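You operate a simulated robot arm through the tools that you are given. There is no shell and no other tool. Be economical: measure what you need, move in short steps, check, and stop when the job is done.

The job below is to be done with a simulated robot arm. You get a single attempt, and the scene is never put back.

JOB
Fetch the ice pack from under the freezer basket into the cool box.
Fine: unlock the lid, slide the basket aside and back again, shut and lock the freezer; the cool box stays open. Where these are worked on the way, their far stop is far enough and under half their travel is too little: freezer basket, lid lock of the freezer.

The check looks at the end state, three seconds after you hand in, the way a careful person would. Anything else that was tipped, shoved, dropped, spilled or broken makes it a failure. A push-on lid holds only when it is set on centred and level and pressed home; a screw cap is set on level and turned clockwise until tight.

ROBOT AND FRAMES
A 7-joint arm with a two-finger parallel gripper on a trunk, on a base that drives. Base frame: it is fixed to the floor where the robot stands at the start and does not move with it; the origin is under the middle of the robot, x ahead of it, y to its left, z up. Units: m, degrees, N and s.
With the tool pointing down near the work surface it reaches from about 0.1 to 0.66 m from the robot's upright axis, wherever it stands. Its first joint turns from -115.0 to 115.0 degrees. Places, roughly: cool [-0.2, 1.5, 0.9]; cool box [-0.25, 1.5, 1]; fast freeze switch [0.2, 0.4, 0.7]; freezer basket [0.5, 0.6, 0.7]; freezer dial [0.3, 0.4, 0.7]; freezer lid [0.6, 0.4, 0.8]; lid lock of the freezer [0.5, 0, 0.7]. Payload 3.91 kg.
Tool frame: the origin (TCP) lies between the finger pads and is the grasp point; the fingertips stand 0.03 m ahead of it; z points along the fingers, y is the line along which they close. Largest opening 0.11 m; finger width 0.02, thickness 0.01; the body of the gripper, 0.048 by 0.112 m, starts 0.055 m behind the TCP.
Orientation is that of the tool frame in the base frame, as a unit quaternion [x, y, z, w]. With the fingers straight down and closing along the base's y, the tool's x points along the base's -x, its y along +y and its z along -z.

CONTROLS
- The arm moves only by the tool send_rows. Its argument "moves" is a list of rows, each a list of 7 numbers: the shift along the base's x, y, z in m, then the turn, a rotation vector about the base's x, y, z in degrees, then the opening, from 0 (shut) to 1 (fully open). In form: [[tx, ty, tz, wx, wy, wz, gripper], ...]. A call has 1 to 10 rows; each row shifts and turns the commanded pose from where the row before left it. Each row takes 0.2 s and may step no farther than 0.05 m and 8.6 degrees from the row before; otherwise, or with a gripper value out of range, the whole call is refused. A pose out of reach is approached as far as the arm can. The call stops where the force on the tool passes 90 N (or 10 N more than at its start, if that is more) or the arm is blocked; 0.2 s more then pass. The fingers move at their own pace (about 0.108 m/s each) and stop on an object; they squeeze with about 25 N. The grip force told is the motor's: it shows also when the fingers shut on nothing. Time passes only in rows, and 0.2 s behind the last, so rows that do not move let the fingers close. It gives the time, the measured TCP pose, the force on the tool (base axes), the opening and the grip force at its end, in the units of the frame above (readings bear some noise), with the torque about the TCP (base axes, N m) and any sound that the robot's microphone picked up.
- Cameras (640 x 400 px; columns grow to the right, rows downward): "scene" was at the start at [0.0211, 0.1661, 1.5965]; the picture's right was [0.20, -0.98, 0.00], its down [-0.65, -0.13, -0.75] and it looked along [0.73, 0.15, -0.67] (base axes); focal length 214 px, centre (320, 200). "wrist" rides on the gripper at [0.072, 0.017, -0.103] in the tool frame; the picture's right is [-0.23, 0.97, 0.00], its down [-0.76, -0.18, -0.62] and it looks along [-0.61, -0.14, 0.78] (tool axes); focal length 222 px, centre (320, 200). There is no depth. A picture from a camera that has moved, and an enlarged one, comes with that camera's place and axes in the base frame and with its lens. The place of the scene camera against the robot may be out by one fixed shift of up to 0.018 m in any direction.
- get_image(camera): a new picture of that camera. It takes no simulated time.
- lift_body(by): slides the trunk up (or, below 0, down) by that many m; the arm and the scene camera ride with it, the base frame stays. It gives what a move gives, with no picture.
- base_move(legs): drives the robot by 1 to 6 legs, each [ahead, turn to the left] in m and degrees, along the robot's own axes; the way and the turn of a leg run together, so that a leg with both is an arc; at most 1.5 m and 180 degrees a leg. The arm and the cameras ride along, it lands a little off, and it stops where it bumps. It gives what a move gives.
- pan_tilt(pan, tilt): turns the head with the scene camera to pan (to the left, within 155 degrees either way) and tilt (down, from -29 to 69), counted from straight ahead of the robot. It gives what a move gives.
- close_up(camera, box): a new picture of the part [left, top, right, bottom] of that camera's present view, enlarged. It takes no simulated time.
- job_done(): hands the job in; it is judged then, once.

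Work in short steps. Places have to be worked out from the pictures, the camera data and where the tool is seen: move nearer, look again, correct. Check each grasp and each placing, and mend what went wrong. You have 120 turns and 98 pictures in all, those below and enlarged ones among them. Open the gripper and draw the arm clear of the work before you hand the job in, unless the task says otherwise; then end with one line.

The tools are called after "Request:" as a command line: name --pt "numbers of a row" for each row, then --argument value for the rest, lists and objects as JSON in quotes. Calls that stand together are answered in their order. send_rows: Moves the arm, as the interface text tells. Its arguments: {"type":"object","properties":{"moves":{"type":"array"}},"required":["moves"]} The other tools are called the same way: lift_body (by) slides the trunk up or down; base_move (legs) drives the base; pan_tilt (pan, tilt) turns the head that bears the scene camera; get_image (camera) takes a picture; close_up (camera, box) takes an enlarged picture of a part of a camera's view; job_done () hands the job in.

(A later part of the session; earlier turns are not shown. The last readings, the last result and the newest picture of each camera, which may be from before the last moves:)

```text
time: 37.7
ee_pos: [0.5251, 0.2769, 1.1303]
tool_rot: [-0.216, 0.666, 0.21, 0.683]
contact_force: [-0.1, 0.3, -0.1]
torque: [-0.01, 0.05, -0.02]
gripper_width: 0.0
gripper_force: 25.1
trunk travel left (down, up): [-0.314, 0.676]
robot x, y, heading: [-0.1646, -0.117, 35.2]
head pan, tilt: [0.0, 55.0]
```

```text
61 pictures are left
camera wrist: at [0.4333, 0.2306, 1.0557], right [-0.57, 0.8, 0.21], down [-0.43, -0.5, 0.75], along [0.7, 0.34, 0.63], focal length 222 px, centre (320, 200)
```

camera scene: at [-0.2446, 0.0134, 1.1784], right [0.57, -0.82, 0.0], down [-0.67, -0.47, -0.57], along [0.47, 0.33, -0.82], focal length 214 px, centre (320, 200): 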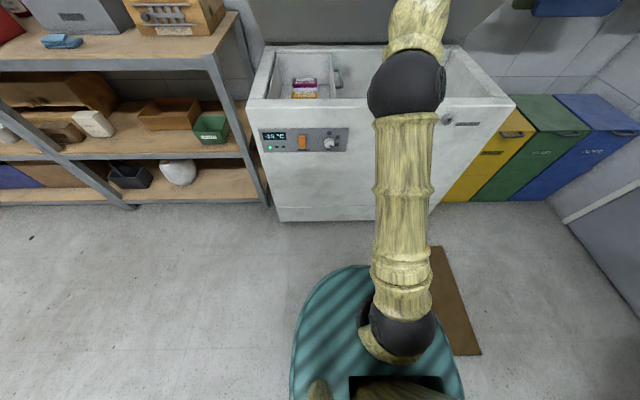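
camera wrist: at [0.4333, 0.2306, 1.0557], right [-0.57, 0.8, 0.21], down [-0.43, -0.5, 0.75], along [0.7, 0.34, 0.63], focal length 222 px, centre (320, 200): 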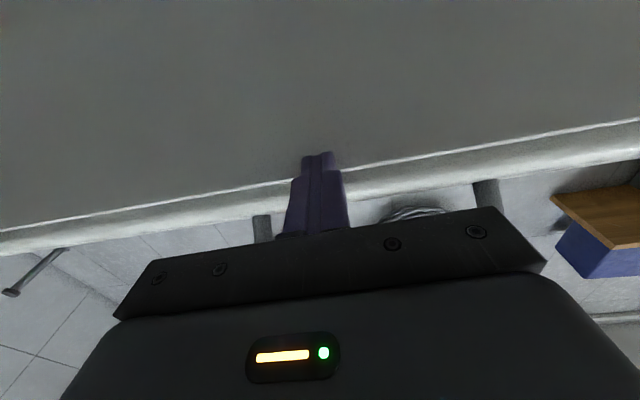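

Contact force is zero now, so the lid may be holding itself. I look up to see its angle.

Request:
pan_tilt --pan 0 --tilt 25

Request:
get_image --camera "scene"

```text
time: 38.6
ee_pos: [0.5244, 0.2768, 1.1288]
tool_rot: [-0.218, 0.666, 0.211, 0.682]
contact_force: [0.5, -0.6, -0.2]
torque: [0.01, 0.02, 0.0]
gripper_width: 0.0
gripper_force: 24.8
trunk travel left (down, up): [-0.314, 0.676]
robot x, y, heading: [-0.1636, -0.1146, 35.0]
head pan, tilt: [0.0, 25.0]
```

```text
60 pictures are left
camera scene: at [-0.228, 0.025, 1.2222], right [0.57, -0.82, 0.0], down [-0.35, -0.24, -0.91], along [0.74, 0.52, -0.42], focal length 214 px, centre (320, 200)
```

scene: 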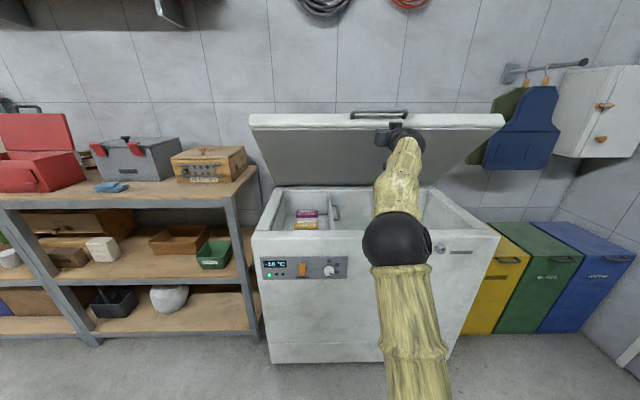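

The lid stays by itself at about 45°. I drive the base forward slowly to push it further open, moving the arm up first.

Request:
send_rows --pt "0.022 0.0155 0.032 0 0 0 0" --pt "0.022 0.0155 0.025 0 0 0 0" --pt "0.022 0.0155 0.022 0 0 0 0" --pt "0.022 0.0155 0.02 0 0 0 0"

Request:
base_move --legs '[[0.1, 0]]'

Request:
get_image --camera "scene"

```text
time: 39.6
ee_pos: [0.5488, 0.2914, 1.1616]
tool_rot: [-0.216, 0.666, 0.209, 0.682]
contact_force: [0.0, -0.1, 0.5]
torque: [0.04, -0.03, 0.02]
gripper_width: 0.0
gripper_force: 24.9
out of reach, approached as far as the arm can: row 2, 3, 4
trunk travel left (down, up): [-0.314, 0.676]
robot x, y, heading: [-0.1702, -0.1153, 35.1]
head pan, tilt: [0.0, 25.0]
```

```text
time: 40.9
ee_pos: [0.6307, 0.3513, 1.1609]
tool_rot: [-0.217, 0.666, 0.21, 0.682]
contact_force: [-0.4, 0.0, -0.3]
torque: [-0.02, -0.02, -0.02]
gripper_width: 0.0
gripper_force: 25.1
trunk travel left (down, up): [-0.314, 0.676]
robot x, y, heading: [-0.0837, -0.0611, 34.7]
head pan, tilt: [0.0, 25.0]
```

```text
59 pictures are left
camera scene: at [-0.1454, 0.0828, 1.2223], right [0.57, -0.82, 0.0], down [-0.35, -0.24, -0.91], along [0.74, 0.52, -0.42], focal length 214 px, centre (320, 200)
```

scene: 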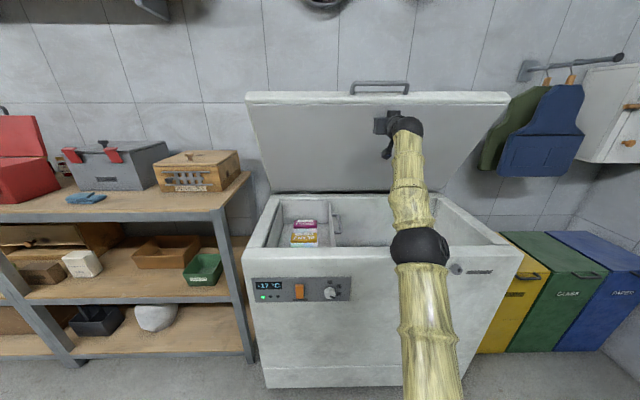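

The lid is about 60° open. I drive another 0.12 m forward.

Request:
base_move --legs '[[0.12, 0]]'

Request:
get_image --camera "scene"

```text
time: 42.2
ee_pos: [0.7292, 0.4198, 1.1596]
tool_rot: [-0.217, 0.667, 0.209, 0.682]
contact_force: [-0.2, 0.9, 0.1]
torque: [-0.01, 0.04, 0.0]
gripper_width: 0.0
gripper_force: 25.2
trunk travel left (down, up): [-0.314, 0.676]
robot x, y, heading: [0.016, 0.0146, 35.0]
head pan, tilt: [0.0, 25.0]
```

```text
58 pictures are left
camera scene: at [-0.0459, 0.1523, 1.2223], right [0.57, -0.82, 0.0], down [-0.35, -0.24, -0.91], along [0.74, 0.52, -0.42], focal length 214 px, centre (320, 200)
```

scene: 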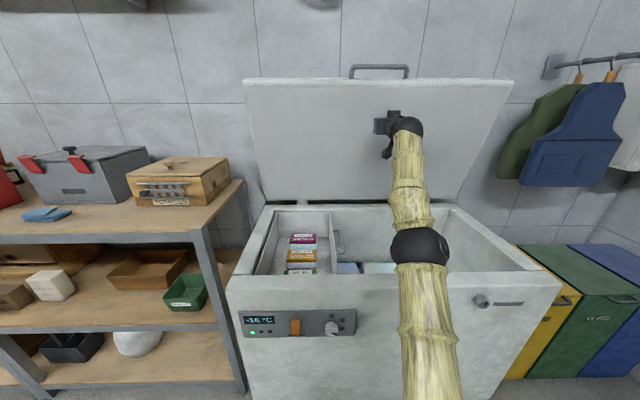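

The lid is about 75° open and stable. I withdraw the hand and turn the tool back to pointing down above the freezer.

Request:
send_rows --pt "-0.041 -0.0287 0 0 0 0 0.5" --pt "-0.041 -0.0287 0 0 0 0 1" --pt "-0.025 -0.0175 0 -4.88 6.96 0 1" --pt "-0.025 -0.0175 0 -4.88 6.96 0 1" --pt "-0.025 -0.0175 0 -4.88 6.96 0 1" --pt "-0.025 -0.0175 0 -4.88 6.96 0 1" --pt "-0.025 -0.0175 0 -4.88 6.96 0 1" --pt "-0.025 -0.0175 0 -4.88 6.96 0 1" --pt "0 0 0 -4.88 6.96 0 1" --pt "0 0 0 -4.88 6.96 0 1"

Request:
pan_tilt --pan 0 --tilt 50

Request:
get_image --camera "scene"

Request:
get_image --camera "wrist"

```text
time: 44.4
ee_pos: [0.4831, 0.2532, 1.1373]
tool_rot: [-0.301, 0.928, 0.065, 0.211]
contact_force: [0.8, 0.0, -0.4]
torque: [0.02, 0.0, -0.01]
gripper_width: 0.1098
gripper_force: 0.1
out of reach, approached as far as the arm can: row 9, 10
trunk travel left (down, up): [-0.314, 0.676]
robot x, y, heading: [0.0146, 0.0149, 34.7]
head pan, tilt: [0.0, 25.0]
```

```text
time: 45.3
ee_pos: [0.4835, 0.2522, 1.136]
tool_rot: [-0.302, 0.927, 0.065, 0.214]
contact_force: [0.9, -0.6, -1.1]
torque: [0.02, 0.02, 0.01]
gripper_width: 0.1099
gripper_force: 0.2
trunk travel left (down, up): [-0.314, 0.676]
robot x, y, heading: [0.016, 0.0144, 35.1]
head pan, tilt: [0.0, 50.0]
```

```text
57 pictures are left
camera scene: at [-0.0583, 0.1436, 1.1849], right [0.57, -0.82, 0.0], down [-0.63, -0.44, -0.64], along [0.53, 0.37, -0.77], focal length 214 px, centre (320, 200)
```

scene: 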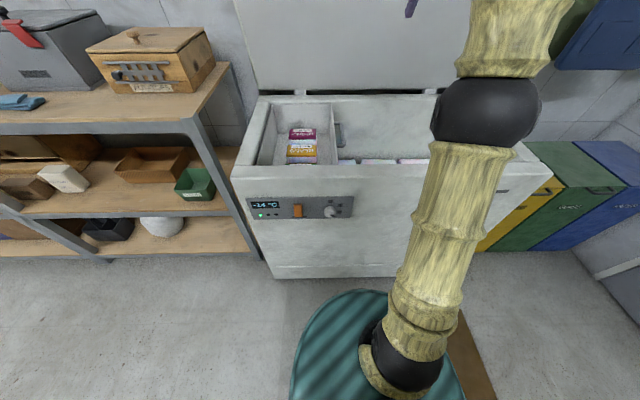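

```text
56 pictures are left
camera wrist: at [0.3847, 0.2009, 1.1995], right [-0.41, 0.91, 0.09], down [0.44, 0.1, 0.89], along [0.8, 0.4, -0.44], focal length 222 px, centre (320, 200)
```

wrist: 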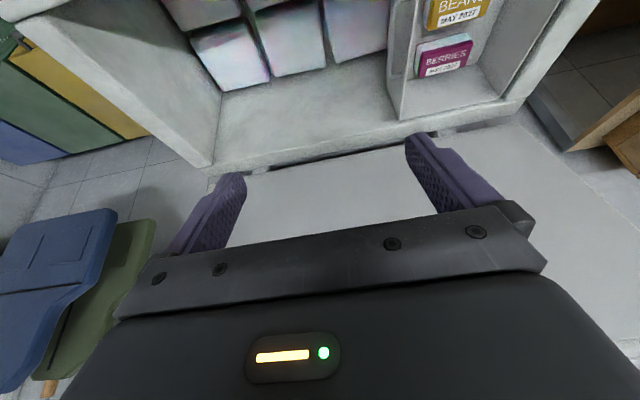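

The basket sits at the left with packages of food in it; packages lie at the right below. I raise the trunk and finish turning the tool down for a view from above.

Request:
lift_body --by 0.3

Request:
send_rows --pt "-0.02 -0.014 0 -4.88 6.96 0 1" --pt "-0.02 -0.014 0 -4.88 6.96 0 1" --pt "-0.02 -0.014 0 -4.4 6.3 0 1"

Request:
get_image --camera "scene"

Request:
get_image --camera "wrist"

```text
time: 48.3
ee_pos: [0.4834, 0.252, 1.4383]
tool_rot: [-0.301, 0.927, 0.065, 0.214]
contact_force: [0.5, 0.5, -0.2]
torque: [-0.02, 0.02, -0.01]
gripper_width: 0.1101
gripper_force: 0.0
trunk travel left (down, up): [-0.614, 0.376]
robot x, y, heading: [0.0172, 0.0105, 34.8]
head pan, tilt: [0.0, 50.0]
```

```text
time: 49.1
ee_pos: [0.4334, 0.2124, 1.4025]
tool_rot: [-0.307, 0.948, 0.025, 0.084]
contact_force: [-0.6, -1.3, -0.3]
torque: [0.08, -0.06, 0.01]
gripper_width: 0.11
gripper_force: 0.0
out of reach, approached as far as the arm can: row 1, 2, 3
trunk travel left (down, up): [-0.614, 0.376]
robot x, y, heading: [0.0167, 0.0117, 34.7]
head pan, tilt: [0.0, 50.0]
```

```text
55 pictures are left
camera scene: at [-0.0599, 0.1408, 1.4851], right [0.57, -0.82, 0.0], down [-0.63, -0.44, -0.64], along [0.53, 0.37, -0.76], focal length 214 px, centre (320, 200)
```

scene: 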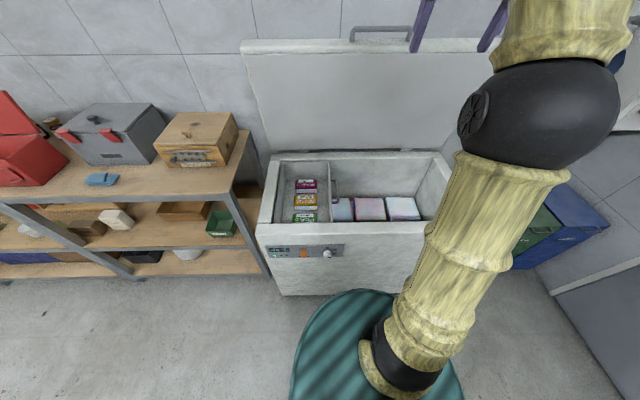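

```text
54 pictures are left
camera wrist: at [0.3521, 0.1736, 1.4918], right [-0.39, 0.92, 0.04], down [0.62, 0.23, 0.75], along [0.68, 0.31, -0.66], focal length 222 px, centre (320, 200)
```

wrist: 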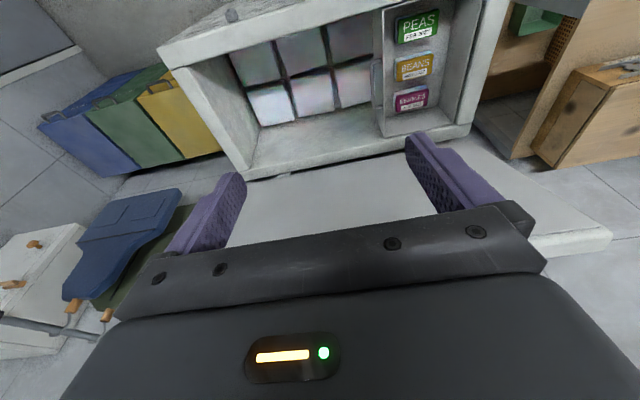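

Good view of the basket: it has a handle on its right side. I zoom in.

Request:
close_up --camera "wrist" --box '[220, 0, 500, 175]'

Request:
close_up --camera "scene" --box '[250, 140, 460, 271]'

```text
2.29 times, centred on (360, 88) of wrist
camera zoom: at [0.3521, 0.1736, 1.4918], right [-0.39, 0.92, 0.04], down [0.62, 0.23, 0.75], along [0.68, 0.31, -0.66], focal length 508 px, centre (229, 457)
```

zoom: 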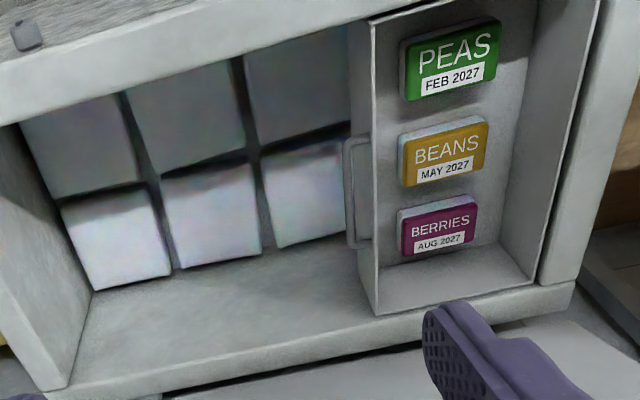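

```text
3.05 times, centred on (355, 206) of scene
camera zoom: at [-0.0599, 0.1408, 1.4851], right [0.57, -0.82, 0.0], down [-0.63, -0.44, -0.64], along [0.53, 0.37, -0.76], focal length 654 px, centre (213, 183)
```

zoom: 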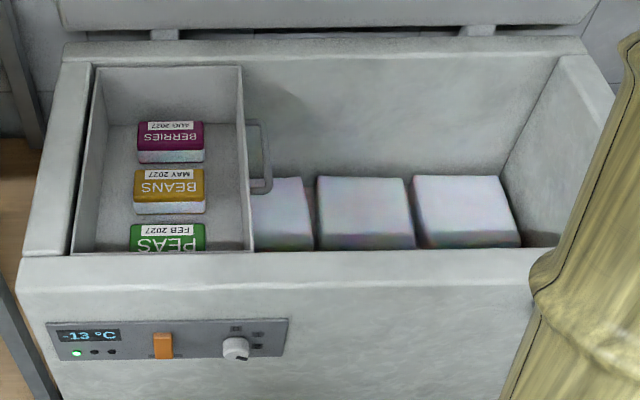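

I place the basket's right wall at Y≈0.105, its handle bar at (X 0.70, Y 0.067, z 0.76), and the rim at z≈0.78. The base needs to be about 0.1 m nearer, then I lower the trunk and level the tool.

Request:
base_move --legs '[[0.1, 0]]'

Request:
lift_body --by -0.25

Request:
send_rows --pt "-0.012 -0.008 0 -3.0 4.3 0 1" --pt "-0.012 -0.008 0 -2.5 3.6 0 1" --pt "0 0 -0.02 0 0 0 1"

Request:
get_image --camera "wrist"

```text
time: 50.4
ee_pos: [0.5195, 0.2758, 1.3996]
tool_rot: [-0.308, 0.948, 0.026, 0.082]
contact_force: [0.0, 0.4, -0.4]
torque: [-0.01, 0.03, -0.04]
gripper_width: 0.1101
gripper_force: 0.1
trunk travel left (down, up): [-0.614, 0.376]
robot x, y, heading: [0.0999, 0.0701, 35.1]
head pan, tilt: [0.0, 50.0]
```

```text
time: 52.9
ee_pos: [0.5198, 0.2743, 1.1507]
tool_rot: [-0.308, 0.948, 0.025, 0.081]
contact_force: [-0.1, -0.9, 0.0]
torque: [0.02, 0.02, -0.02]
gripper_width: 0.1099
gripper_force: 0.1
trunk travel left (down, up): [-0.364, 0.626]
robot x, y, heading: [0.1009, 0.0697, 34.9]
head pan, tilt: [0.0, 50.0]
```

```text
time: 53.7
ee_pos: [0.4755, 0.2483, 1.1017]
tool_rot: [-0.309, 0.951, 0.001, 0.002]
contact_force: [0.5, -0.3, -0.6]
torque: [0.0, 0.03, -0.05]
gripper_width: 0.1101
gripper_force: 0.1
out of reach, approached as far as the arm can: row 1, 2
trunk travel left (down, up): [-0.364, 0.626]
robot x, y, heading: [0.1015, 0.0674, 34.9]
head pan, tilt: [0.0, 50.0]
```

```text
51 pictures are left
camera wrist: at [0.4072, 0.2191, 1.205], right [-0.39, 0.92, 0.0], down [0.72, 0.3, 0.63], along [0.58, 0.24, -0.78], focal length 222 px, centre (320, 200)
```

wrist: 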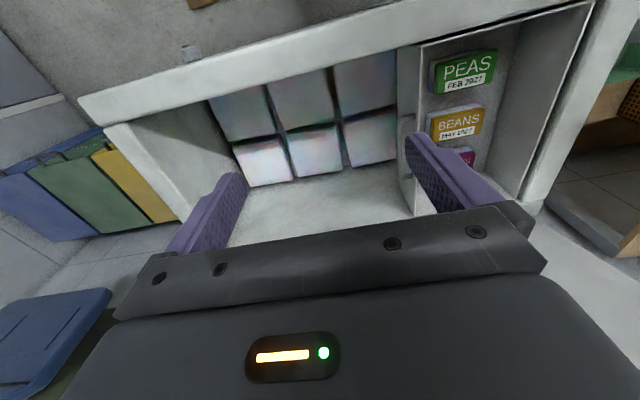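

The tool is straight down. I move over the basket's right wall and handle, stopping about 8 cm above the rim.

Request:
send_rows --pt "0.0022 0.0287 -0.034 0 0 0 1" --pt "0.0022 0.0287 -0.034 0 0 0 1" --pt "0.0022 0.0287 -0.034 0 0 0 1" --pt "0.0022 0.0287 -0.034 0 0 0 1" --pt "0.0022 0.0287 -0.034 0 0 0 1" --pt "0.0022 0.0287 -0.034 0 0 0 1" --pt "0.0022 0.0287 -0.034 0 0 0 1"

Request:
get_image --camera "wrist"

Request:
close_up --camera "scene" --box '[220, 60, 500, 235]'

```text
time: 55.3
ee_pos: [0.4883, 0.45, 0.8634]
tool_rot: [-0.309, 0.951, 0.001, 0.002]
contact_force: [0.1, -0.5, 0.0]
torque: [0.02, 0.0, 0.0]
gripper_width: 0.1098
gripper_force: 0.0
trunk travel left (down, up): [-0.364, 0.626]
robot x, y, heading: [0.1027, 0.0675, 34.7]
head pan, tilt: [0.0, 50.0]
```

```text
50 pictures are left
camera wrist: at [0.4207, 0.4201, 0.968], right [-0.39, 0.92, 0.0], down [0.72, 0.3, 0.63], along [0.58, 0.24, -0.78], focal length 222 px, centre (320, 200)
```

wrist: 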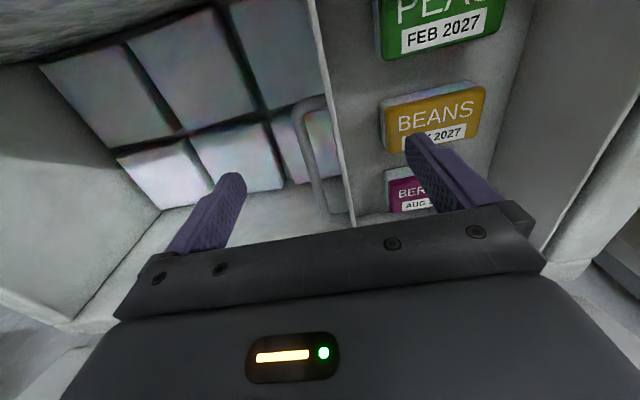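

```text
2.29 times, centred on (360, 148) of scene
camera zoom: at [0.0255, 0.2021, 1.2348], right [0.57, -0.82, 0.0], down [-0.63, -0.44, -0.64], along [0.53, 0.37, -0.77], focal length 490 px, centre (229, 320)
```

zoom: 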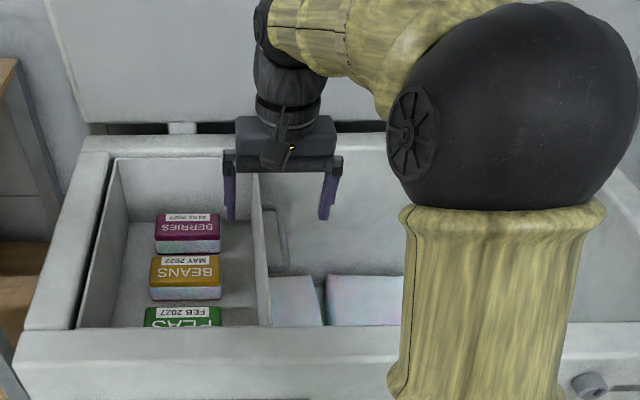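

The fingers straddle bar and wall with clearance, and the food packages top out at z≈0.685. I descend to z 0.775 and narrow the fingers to a loose hold.

Request:
send_rows --pt "0.0 0.0 -0.044 0 0 0 1" --pt "0.0 0.0 -0.044 0 0 0 1" --pt "0 0 0 0 0 0 0.45" --pt "0 0 0 0 0 0 0.45"

Request:
get_image --camera "wrist"

```text
time: 56.3
ee_pos: [0.4899, 0.4479, 0.7762]
tool_rot: [-0.309, 0.951, 0.001, 0.002]
contact_force: [-0.7, 0.4, -0.7]
torque: [0.0, -0.01, -0.03]
gripper_width: 0.0496
gripper_force: 0.1
trunk travel left (down, up): [-0.364, 0.626]
robot x, y, heading: [0.0998, 0.0727, 34.8]
head pan, tilt: [0.0, 50.0]
```

```text
48 pictures are left
camera wrist: at [0.4222, 0.4185, 0.8804], right [-0.39, 0.92, 0.0], down [0.72, 0.3, 0.63], along [0.58, 0.24, -0.78], focal length 222 px, centre (320, 200)
```

wrist: 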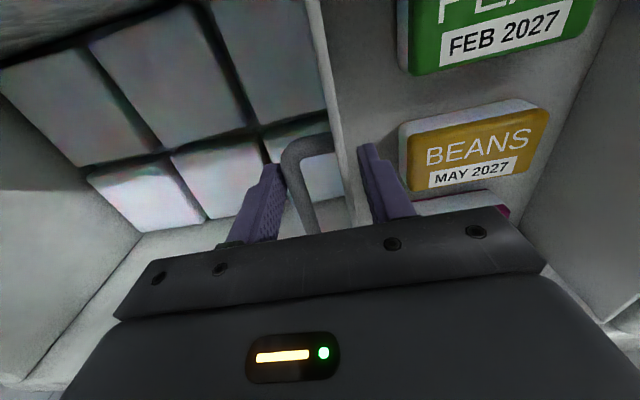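

Loose hold confirmed. I slide the basket to the right in moderate steps, watching force.

Request:
send_rows --pt "0.0116 -0.0163 0 0 0 0 0.45" --pt "0.0145 -0.0204 0 0 0 0 0.45" --pt "0.0174 -0.0245 0 0 0 0 0.45" --pt "0.0174 -0.0245 0 0 0 0 0.45" --pt "0.0174 -0.0245 0 0 0 0 0.45" --pt "0.0174 -0.0245 0 0 0 0 0.45"

Request:
get_image --camera "scene"

```text
time: 57.7
ee_pos: [0.5875, 0.3132, 0.7756]
tool_rot: [-0.308, 0.951, 0.001, 0.001]
contact_force: [-1.0, -0.6, -0.3]
torque: [0.04, -0.04, -0.02]
gripper_width: 0.0494
gripper_force: 0.2
trunk travel left (down, up): [-0.364, 0.626]
robot x, y, heading: [0.1023, 0.0721, 34.9]
head pan, tilt: [0.0, 50.0]
```

```text
47 pictures are left
camera scene: at [0.0256, 0.2022, 1.2348], right [0.57, -0.82, 0.0], down [-0.63, -0.44, -0.64], along [0.53, 0.37, -0.77], focal length 214 px, centre (320, 200)
```

scene: 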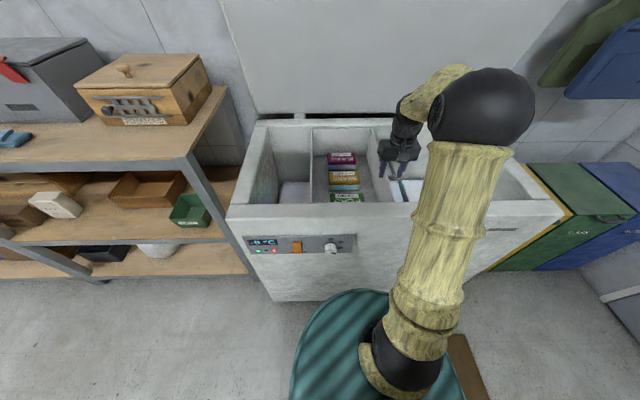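

The basket slides smoothly. I continue to the far stop.

Request:
send_rows --pt "0.0174 -0.0245 0 0 0 0 0.45" --pt "0.0174 -0.0245 0 0 0 0 0.45" --pt "0.0174 -0.0245 0 0 0 0 0.45" --pt "0.0174 -0.0245 0 0 0 0 0.45" --pt "0.0174 -0.0245 0 0 0 0 0.45" --pt "0.0174 -0.0245 0 0 0 0 0.45" --pt "0.0116 -0.0163 0 0 0 0 0.45" --pt "0.0116 -0.0163 0 0 0 0 0.45"

Request:
get_image --camera "scene"

```text
time: 59.5
ee_pos: [0.7133, 0.1333, 0.776]
tool_rot: [-0.309, 0.951, 0.0, 0.002]
contact_force: [0.0, -0.5, -0.3]
torque: [0.02, -0.03, 0.0]
gripper_width: 0.0496
gripper_force: 0.2
trunk travel left (down, up): [-0.364, 0.626]
robot x, y, heading: [0.098, 0.0694, 35.0]
head pan, tilt: [0.0, 50.0]
```

```text
46 pictures are left
camera scene: at [0.0255, 0.2022, 1.2348], right [0.57, -0.82, 0.0], down [-0.63, -0.44, -0.64], along [0.53, 0.37, -0.77], focal length 214 px, centre (320, 200)
```

scene: 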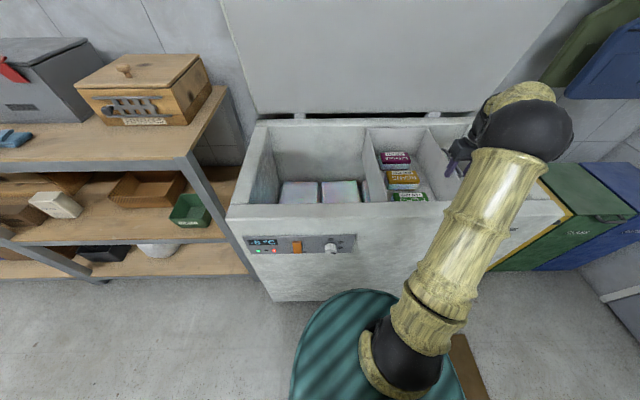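

Not at the stop yet. I go on in small steps.

Request:
send_rows --pt "0.0116 -0.0163 0 0 0 0 0.45" --pt "0.0116 -0.0163 0 0 0 0 0.45" --pt "0.0116 -0.0163 0 0 0 0 0.45" --pt "0.0058 -0.0081 0 0 0 0 0.45"

Request:
get_image --camera "wrist"

```text
time: 60.5
ee_pos: [0.755, 0.0778, 0.7771]
tool_rot: [-0.309, 0.951, 0.0, 0.002]
contact_force: [-1.9, 2.4, -2.4]
torque: [0.04, -0.02, -0.02]
gripper_width: 0.0502
gripper_force: 0.0
trunk travel left (down, up): [-0.364, 0.626]
robot x, y, heading: [0.101, 0.0677, 34.9]
head pan, tilt: [0.0, 50.0]
```

```text
45 pictures are left
camera wrist: at [0.6862, 0.0482, 0.8799], right [-0.39, 0.92, 0.0], down [0.72, 0.3, 0.63], along [0.58, 0.24, -0.78], focal length 222 px, centre (320, 200)
```

wrist: 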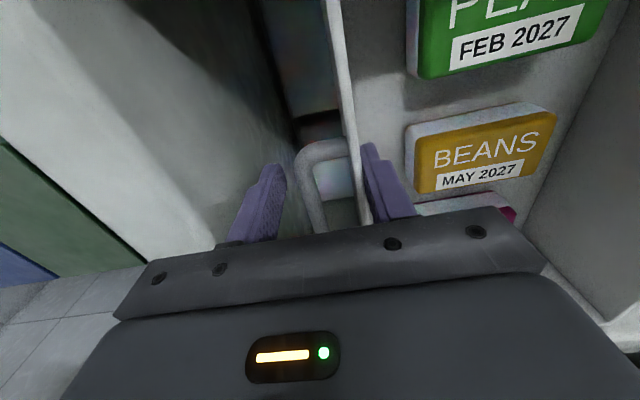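

The basket is slid about 0.45 m, nearly against the right wall, which is enough. I rise straight up and look into the left side.

Request:
send_rows --pt "-0.0012 0.0016 0.03 0 0 0 0.45" --pt "0 0 0.045 0 0 0 0.45" --pt "0 0 0.045 0 0 0 0.45" --pt "-0.026 0.037 0.02 0 0 0 0.7" --pt "-0.026 0.037 0.02 0 0 0 1" --pt "-0.026 0.037 0.02 0 0 0 1" --pt "-0.026 0.037 0.02 0 0 0 1" --pt "-0.028 0.035 0.02 0 0 0 1" --pt "-0.028 0.035 0.02 0 0 0 1"

Request:
get_image --camera "wrist"

Request:
get_image --camera "scene"

```text
time: 62.5
ee_pos: [0.594, 0.2961, 1.0154]
tool_rot: [-0.31, 0.951, 0.001, 0.001]
contact_force: [0.1, 0.1, -0.5]
torque: [0.02, 0.02, 0.03]
gripper_width: 0.11
gripper_force: 0.0
trunk travel left (down, up): [-0.364, 0.626]
robot x, y, heading: [0.0991, 0.0717, 35.0]
head pan, tilt: [0.0, 50.0]
```

```text
44 pictures are left
camera wrist: at [0.525, 0.2666, 1.119], right [-0.39, 0.92, 0.0], down [0.72, 0.3, 0.63], along [0.58, 0.24, -0.78], focal length 222 px, centre (320, 200)
```

wrist: 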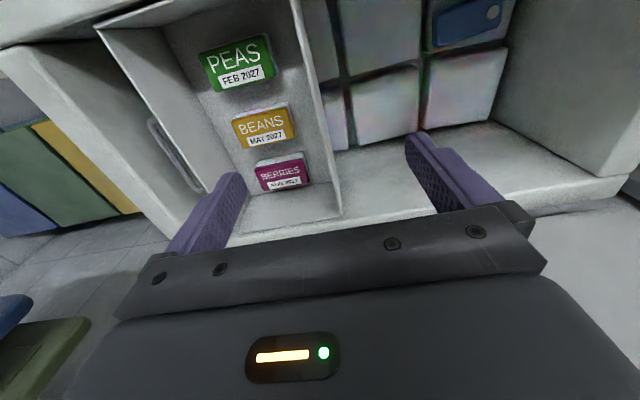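

```text
43 pictures are left
camera scene: at [0.0255, 0.202, 1.2348], right [0.57, -0.82, 0.0], down [-0.63, -0.44, -0.64], along [0.53, 0.37, -0.77], focal length 214 px, centre (320, 200)
```

scene: 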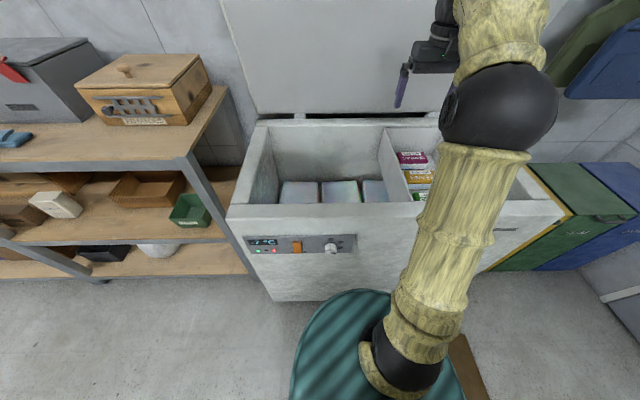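

A blue ice pack is visible at the upper right of the wrist picture, on a block near the front wall. I move the hand over there for a better view.

Request:
send_rows --pt "-0.039 0.0233 0 0 0 0 1" --pt "-0.039 0.0233 0 0 0 0 1" --pt "-0.039 0.0233 0 0 0 0 1" --pt "-0.039 0.0233 0 0 0 0 1" --pt "-0.039 0.0233 0 0 0 0 1" --pt "-0.039 0.0233 0 0 0 0 1" --pt "-0.039 0.0233 0 0 0 0 1"

Request:
get_image --camera "wrist"

```text
time: 64.1
ee_pos: [0.3203, 0.4611, 1.0185]
tool_rot: [-0.309, 0.951, 0.001, 0.003]
contact_force: [-0.1, 0.1, 0.6]
torque: [0.02, 0.03, 0.02]
gripper_width: 0.1102
gripper_force: 0.0
trunk travel left (down, up): [-0.364, 0.626]
robot x, y, heading: [0.1018, 0.0669, 35.2]
head pan, tilt: [0.0, 50.0]
```

```text
42 pictures are left
camera wrist: at [0.2525, 0.4316, 1.1214], right [-0.39, 0.92, 0.0], down [0.72, 0.3, 0.63], along [0.58, 0.24, -0.78], focal length 222 px, centre (320, 200)
```

wrist: 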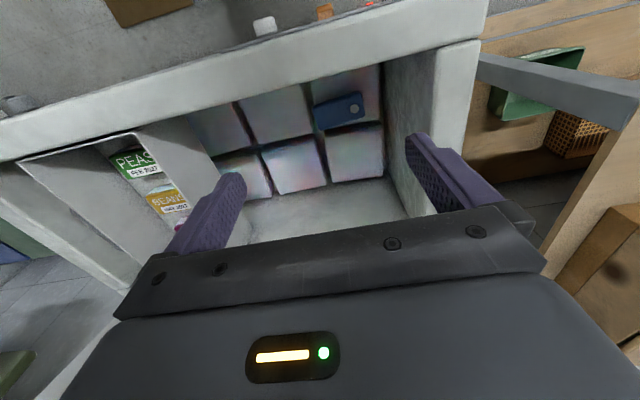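

I triangulate the pack at about (X 0.645, Y 0.214, z 0.53). A zoom gives its size and orientation.

Request:
close_up --camera "wrist" --box '[270, 60, 430, 160]'

```text
4.00 times, centred on (350, 110) of wrist
camera zoom: at [0.2525, 0.4316, 1.1214], right [-0.39, 0.92, 0.0], down [0.72, 0.3, 0.63], along [0.58, 0.24, -0.78], focal length 888 px, centre (200, 560)
```

zoom: 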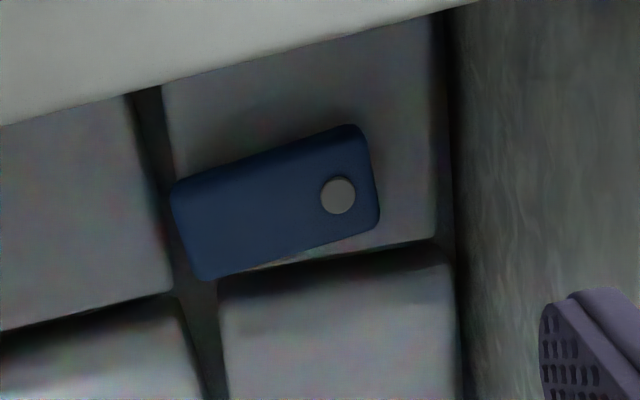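

The pack is about 0.12 × 0.063 m, centred at (0.641, 0.217), with its long axis along Y. I rotate the tool about −83° so it closes across the width, hovering over it at z 0.90.

Request:
send_rows --pt "0.008 0.0084 -0.012 0 0 -8.3 1" --pt "0.008 0.0084 -0.012 0 0 -8.3 1" --pt "0.008 0.0084 -0.012 0 0 -8.3 1" --pt "0.008 0.0084 -0.012 0 0 -8.3 1" --pt "0.008 0.0084 -0.012 0 0 -8.3 1" --pt "0.008 0.0084 -0.012 0 0 -8.3 1" --pt "0.008 0.0084 -0.012 0 0 -8.3 1" --pt "0.008 0.0084 -0.012 0 0 -8.3 1" --pt "0.008 0.0084 -0.012 0 0 -8.3 1" --pt "0.008 0.0084 -0.012 0 0 -8.3 1"

Request:
get_image --camera "wrist"

Request:
get_image --camera "scene"

```text
time: 66.3
ee_pos: [0.4007, 0.5451, 0.8972]
tool_rot: [0.4, 0.916, -0.001, 0.002]
contact_force: [0.2, -0.1, 0.7]
torque: [-0.01, 0.02, -0.03]
gripper_width: 0.1099
gripper_force: 0.0
trunk travel left (down, up): [-0.364, 0.626]
robot x, y, heading: [0.0995, 0.0703, 34.8]
head pan, tilt: [0.0, 50.0]
```

```text
40 pictures are left
camera wrist: at [0.3631, 0.6094, 1.0002], right [0.87, 0.5, 0.0], down [0.39, -0.68, 0.63], along [0.31, -0.54, -0.78], focal length 222 px, centre (320, 200)
```

wrist: 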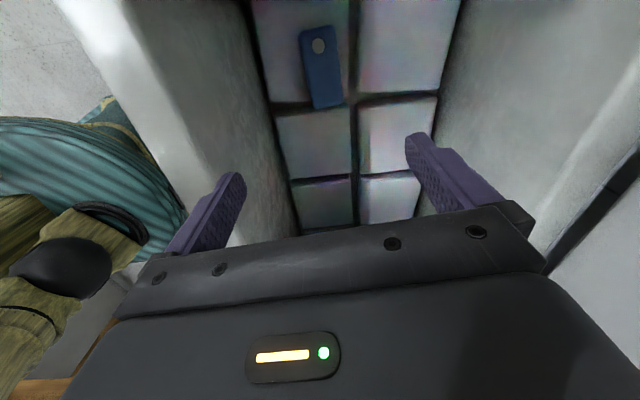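

```text
39 pictures are left
camera scene: at [0.0254, 0.2021, 1.2348], right [0.57, -0.82, 0.0], down [-0.63, -0.44, -0.64], along [0.53, 0.37, -0.77], focal length 214 px, centre (320, 200)
```

scene: 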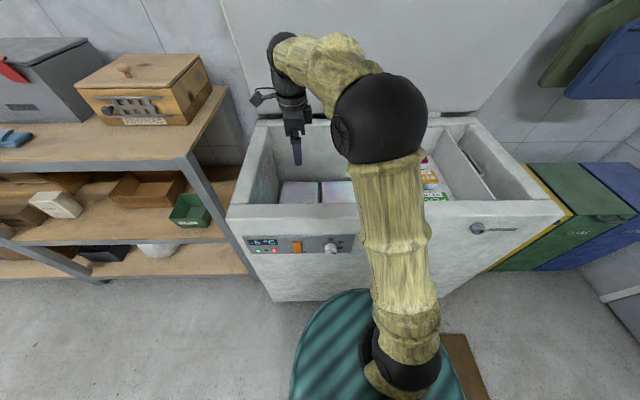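

Good alignment so far. I raise the trunk 0.2 m so the arm comes from above, lower the hand to z≈0.75 and check again.

Request:
lift_body --by 0.2

Request:
send_rows --pt "0 0 -0.045 0 0 0 1" --pt "0 0 -0.045 0 0 0 1" --pt "0 0 -0.045 0 0 0 1" --pt "0 0 -0.045 0 0 0 1" --pt "0 0 -0.045 0 0 0 1" --pt "0 0 -0.045 0 0 0 1" --pt "0 0 -0.045 0 0 0 1" --pt "0 0 -0.045 0 0 0 1"

Request:
get_image --camera "wrist"

Request:
get_image --camera "scene"

```text
time: 68.5
ee_pos: [0.397, 0.5457, 1.0966]
tool_rot: [0.399, 0.917, -0.001, 0.001]
contact_force: [0.1, -0.4, 0.1]
torque: [-0.03, -0.02, 0.0]
gripper_width: 0.1103
gripper_force: 0.1
trunk travel left (down, up): [-0.564, 0.426]
robot x, y, heading: [0.099, 0.068, 35.1]
head pan, tilt: [0.0, 50.0]
```

```text
time: 70.3
ee_pos: [0.398, 0.5454, 0.7359]
tool_rot: [0.398, 0.917, 0.0, 0.001]
contact_force: [0.2, 0.6, 0.4]
torque: [0.0, -0.04, 0.01]
gripper_width: 0.11
gripper_force: 0.0
trunk travel left (down, up): [-0.564, 0.426]
robot x, y, heading: [0.0988, 0.0692, 34.8]
head pan, tilt: [0.0, 50.0]
```

```text
38 pictures are left
camera wrist: at [0.362, 0.6093, 0.8393], right [0.87, 0.5, 0.0], down [0.39, -0.68, 0.63], along [0.31, -0.54, -0.78], focal length 222 px, centre (320, 200)
```

wrist: 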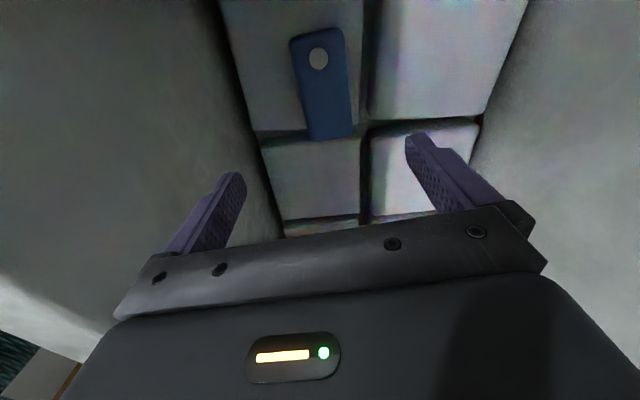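

```text
37 pictures are left
camera scene: at [0.0256, 0.2026, 1.4348], right [0.57, -0.82, 0.0], down [-0.63, -0.44, -0.64], along [0.53, 0.37, -0.77], focal length 214 px, centre (320, 200)
```

scene: 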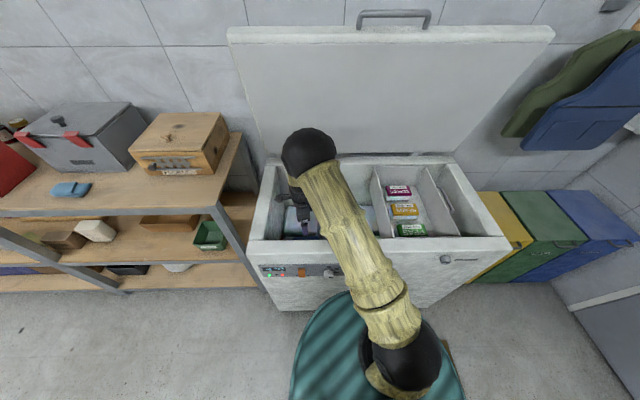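

Re-triangulated: pack centre at (0.402, 0.551), top z≈0.50, long axis 3.5° off. I correct and descend to TCP z 0.515, then look.

Request:
send_rows --pt "0.004 0.0055 -0.04 0 0 -3.5 1" --pt "0 0 -0.045 0 0 0 1" --pt "0 0 -0.045 0 0 0 1" --pt "0 0 -0.045 0 0 0 1" --pt "0 0 -0.045 0 0 0 1"

Request:
get_image --camera "wrist"

```text
time: 71.7
ee_pos: [0.4053, 0.5514, 0.5316]
tool_rot: [0.426, 0.905, 0.003, 0.001]
contact_force: [-3.6, -14.3, 65.1]
torque: [-3.15, 2.9, 0.4]
gripper_width: 0.1101
gripper_force: 0.0
trunk travel left (down, up): [-0.564, 0.426]
robot x, y, heading: [0.0999, 0.0701, 35.0]
head pan, tilt: [0.0, 50.0]
stopped in row 5: the force on the tool passed its limit at 106 N (the readings are from after the stop); the commanded pose is now the measured one
```

```text
36 pictures are left
camera wrist: at [0.373, 0.6166, 0.6346], right [0.9, 0.44, 0.01], down [0.35, -0.7, 0.62], along [0.28, -0.55, -0.78], focal length 222 px, centre (320, 200)
```

wrist: 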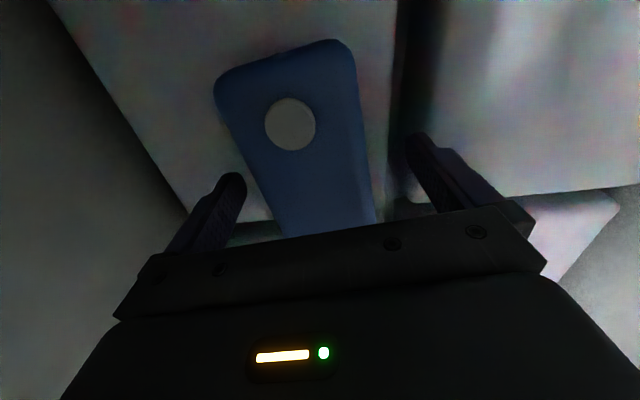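

The front finger touched the block top at z≈0.50, so the pack spans about 0.50–0.53. I raise 4 mm, shift about 8 mm to centre, and close.

Request:
send_rows --pt "0 0 0.004 0 0 0 1" --pt "-0.006 -0.005 0 0 0 0 1" --pt "0 0 0 0 0 0 0.4" --pt "0 0 0 0 0 0 0.4" --pt "0 0 0 0 0 0 0.4" --pt "0 0 0 0 0 0 0.4"

Request:
get_image --camera "wrist"

```text
time: 73.1
ee_pos: [0.3958, 0.5463, 0.5303]
tool_rot: [0.427, 0.904, 0.002, 0.0]
contact_force: [-15.6, -16.7, 57.2]
torque: [-1.93, 1.75, -0.22]
gripper_width: 0.0646
gripper_force: 24.8
trunk travel left (down, up): [-0.564, 0.426]
robot x, y, heading: [0.098, 0.07, 34.9]
head pan, tilt: [0.0, 50.0]
```

```text
35 pictures are left
camera wrist: at [0.364, 0.6116, 0.6342], right [0.9, 0.44, 0.0], down [0.35, -0.7, 0.62], along [0.28, -0.56, -0.78], focal length 222 px, centre (320, 200)
```

wrist: 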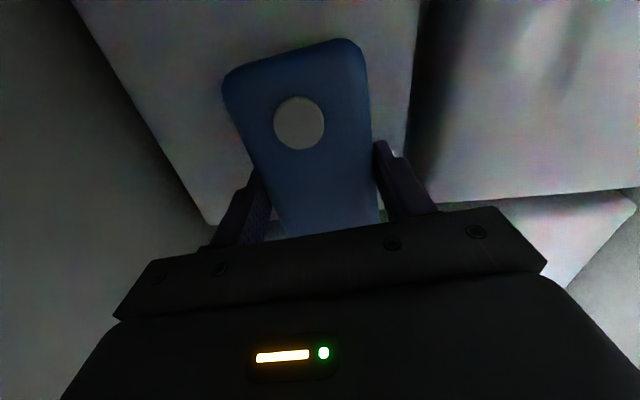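

Gripped at 0.065 m width. I lift straight up out of the freezer.

Request:
send_rows --pt "0 0 0.015 0 0 0 0.4" --pt "0 0 0.03 0 0 0 0.4" --pt "0 0 0.04 0 0 0 0.4" --pt "0 0 0.045 0 0 0 0.4" --pt "0 0 0.045 0 0 0 0.4" --pt "0 0 0.045 0 0 0 0.4" --pt "0 0 0.045 0 0 0 0.4" --pt "0 0 0.045 0 0 0 0.4" --pt "0 0 0.045 0 0 0 0.4" --pt "0 0 0.045 0 0 0 0.4"

Request:
get_image --camera "wrist"

Request:
get_image --camera "scene"

```text
time: 75.3
ee_pos: [0.3974, 0.5472, 0.9261]
tool_rot: [0.426, 0.905, 0.001, 0.0]
contact_force: [-0.2, -0.1, -3.6]
torque: [0.05, -0.01, -0.02]
gripper_width: 0.0648
gripper_force: 24.8
trunk travel left (down, up): [-0.564, 0.426]
robot x, y, heading: [0.1013, 0.0724, 34.7]
head pan, tilt: [0.0, 50.0]
```

```text
34 pictures are left
camera wrist: at [0.3656, 0.6121, 1.0308], right [0.9, 0.44, 0.0], down [0.35, -0.7, 0.62], along [0.28, -0.56, -0.78], focal length 222 px, centre (320, 200)
```

wrist: 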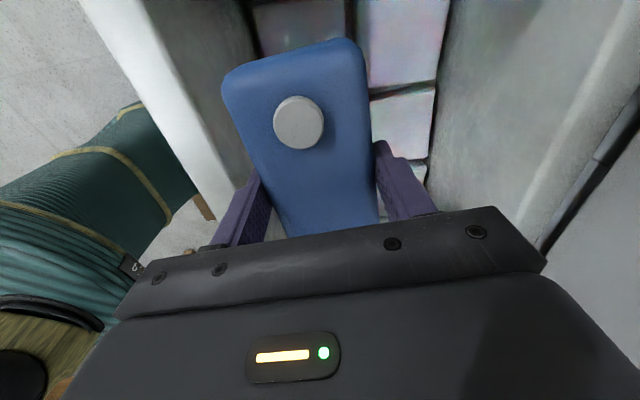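

```text
33 pictures are left
camera scene: at [0.0251, 0.2018, 1.4348], right [0.57, -0.82, 0.0], down [-0.63, -0.44, -0.64], along [0.53, 0.37, -0.77], focal length 214 px, centre (320, 200)
```

scene: 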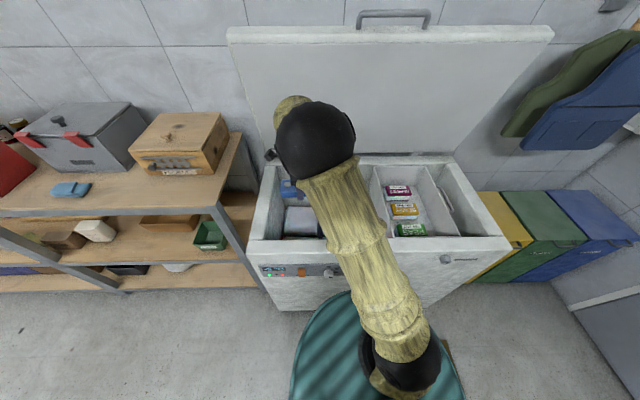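

The pack is held securely (about 3.6 N). I raise the trunk, back away from the freezer, turn left, drive along the bench and turn to face it.

Request:
lift_body --by 0.2

Request:
base_move --legs '[[-0.35, 0], [0, 90]]'

Request:
get_image --camera "scene"

```text
time: 77.4
ee_pos: [0.3978, 0.5469, 1.1264]
tool_rot: [0.427, 0.904, 0.001, 0.0]
contact_force: [-0.2, 0.1, -2.4]
torque: [0.01, -0.02, -0.02]
gripper_width: 0.0648
gripper_force: 24.9
trunk travel left (down, up): [-0.764, 0.226]
robot x, y, heading: [0.1023, 0.0716, 35.0]
head pan, tilt: [0.0, 50.0]
```

```text
time: 85.4
ee_pos: [-0.6502, 0.1807, 1.128]
tool_rot: [-0.328, 0.945, 0.002, 0.0]
contact_force: [0.2, -0.5, -2.1]
torque: [0.02, 0.01, -0.03]
gripper_width: 0.0648
gripper_force: 24.8
trunk travel left (down, up): [-0.764, 0.226]
robot x, y, heading: [-0.1809, -0.123, 123.8]
head pan, tilt: [0.0, 50.0]
```

```text
32 pictures are left
camera scene: at [-0.3174, -0.2009, 1.6348], right [0.83, 0.56, 0.0], down [0.43, -0.63, -0.64], along [-0.36, 0.53, -0.77], focal length 214 px, centre (320, 200)
```

scene: 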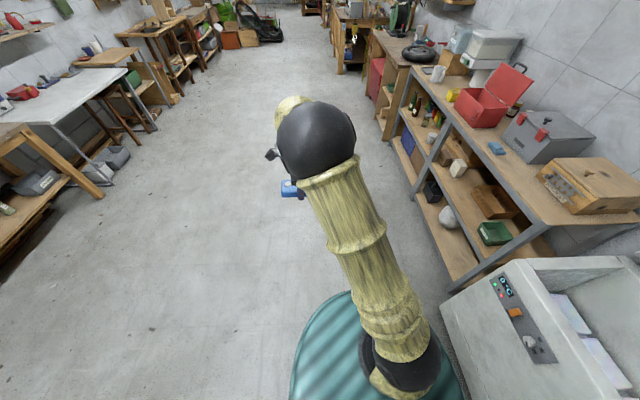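

The aisle is clear. I drive 1.32 m along the bench, then turn right to face it.

Request:
base_move --legs '[[1.32, 0], [0, -89]]'

Request:
get_image --camera "scene"

Request:
get_image --camera "wrist"

```text
time: 98.5
ee_pos: [-0.5941, 1.4259, 1.1268]
tool_rot: [0.429, 0.903, 0.0, 0.0]
contact_force: [-0.3, -0.1, -2.8]
torque: [0.03, 0.01, 0.0]
gripper_width: 0.065
gripper_force: 25.1
trunk travel left (down, up): [-0.764, 0.226]
robot x, y, heading: [-0.8952, 0.9513, 34.9]
head pan, tilt: [0.0, 50.0]
```

```text
31 pictures are left
camera scene: at [-0.9702, 1.0837, 1.6348], right [0.57, -0.82, 0.0], down [-0.63, -0.44, -0.64], along [0.53, 0.37, -0.77], focal length 214 px, centre (320, 200)
```

scene: 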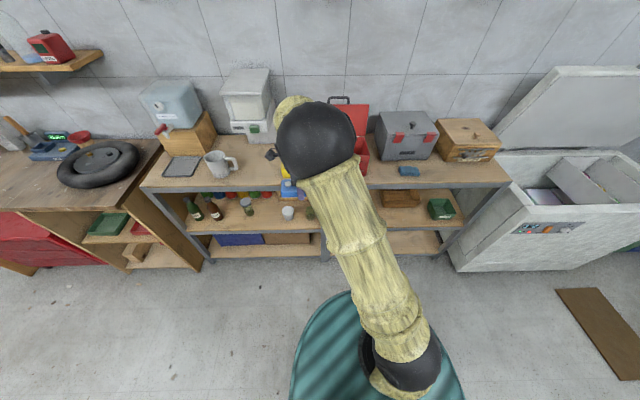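

```text
30 pictures are left
camera wrist: at [-0.6265, 1.4921, 1.2304], right [0.9, 0.44, 0.0], down [0.34, -0.7, 0.62], along [0.27, -0.56, -0.78], focal length 222 px, centre (320, 200)
```

wrist: 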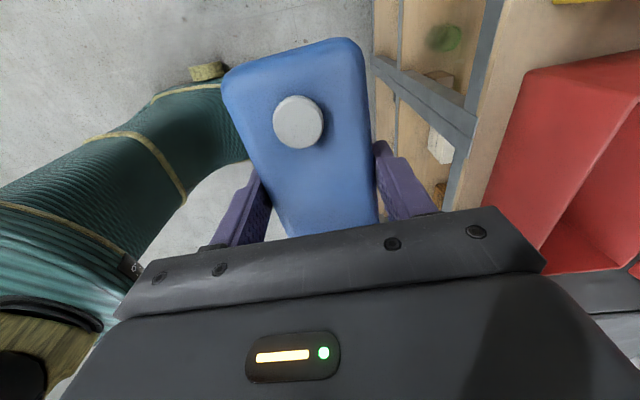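

The arm blocks the view of the red box. I swing the hand to the right (in front of the bench) to see into the box.

Request:
send_rows --pt "0.0258 -0.0369 0 0 0 0 0.4" --pt "0.0258 -0.0369 0 0 0 0 0.4" --pt "0.0258 -0.0369 0 0 0 0 0.4" --pt "0.0258 -0.0369 0 0 0 0 0.4" --pt "0.0258 -0.0369 0 0 0 0 0.4" --pt "0.0258 -0.0369 0 0 0 0 0.4" --pt "0.0258 -0.0369 0 0 0 0 0.4" --pt "0.0258 -0.0369 0 0 0 0 0.4" --pt "0.0258 -0.0369 0 0 0 0 0.4"

Request:
close_up --camera "scene" --box '[230, 60, 450, 197]'

Request:
get_image --camera "wrist"

```text
time: 100.5
ee_pos: [-0.3603, 1.0907, 1.1267]
tool_rot: [0.429, 0.903, 0.001, -0.001]
contact_force: [-0.4, -0.2, -3.5]
torque: [0.02, 0.01, 0.01]
gripper_width: 0.065
gripper_force: 25.1
trunk travel left (down, up): [-0.764, 0.226]
robot x, y, heading: [-0.895, 0.9501, 34.8]
head pan, tilt: [0.0, 50.0]
```

```text
2.91 times, centred on (340, 128) of scene
camera zoom: at [-0.969, 1.0823, 1.635], right [0.57, -0.82, 0.0], down [-0.63, -0.44, -0.64], along [0.53, 0.37, -0.77], focal length 624 px, centre (262, 408)
```

zoom: 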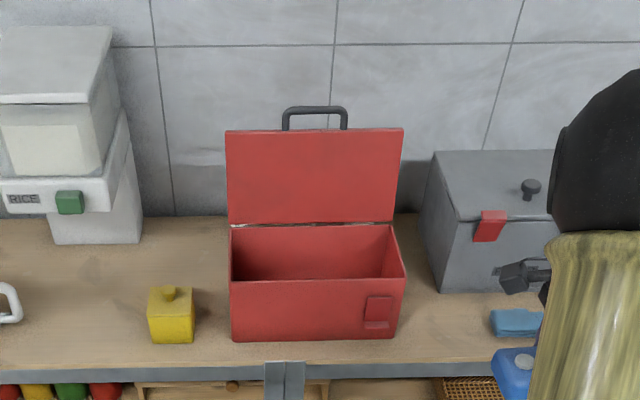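

```text
28 pictures are left
camera wrist: at [-0.3926, 1.1571, 1.2298], right [0.9, 0.44, 0.0], down [0.34, -0.7, 0.62], along [0.27, -0.56, -0.78], focal length 222 px, centre (320, 200)
```

wrist: 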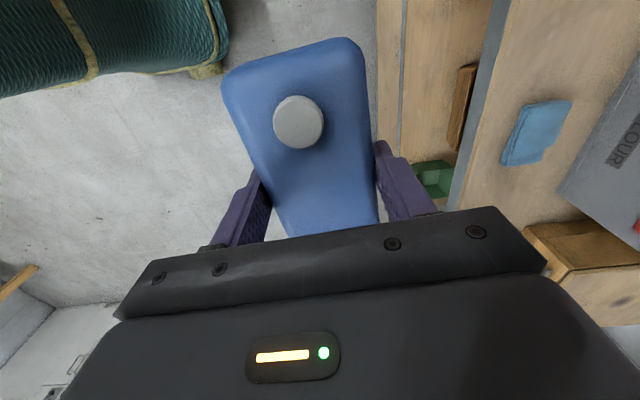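

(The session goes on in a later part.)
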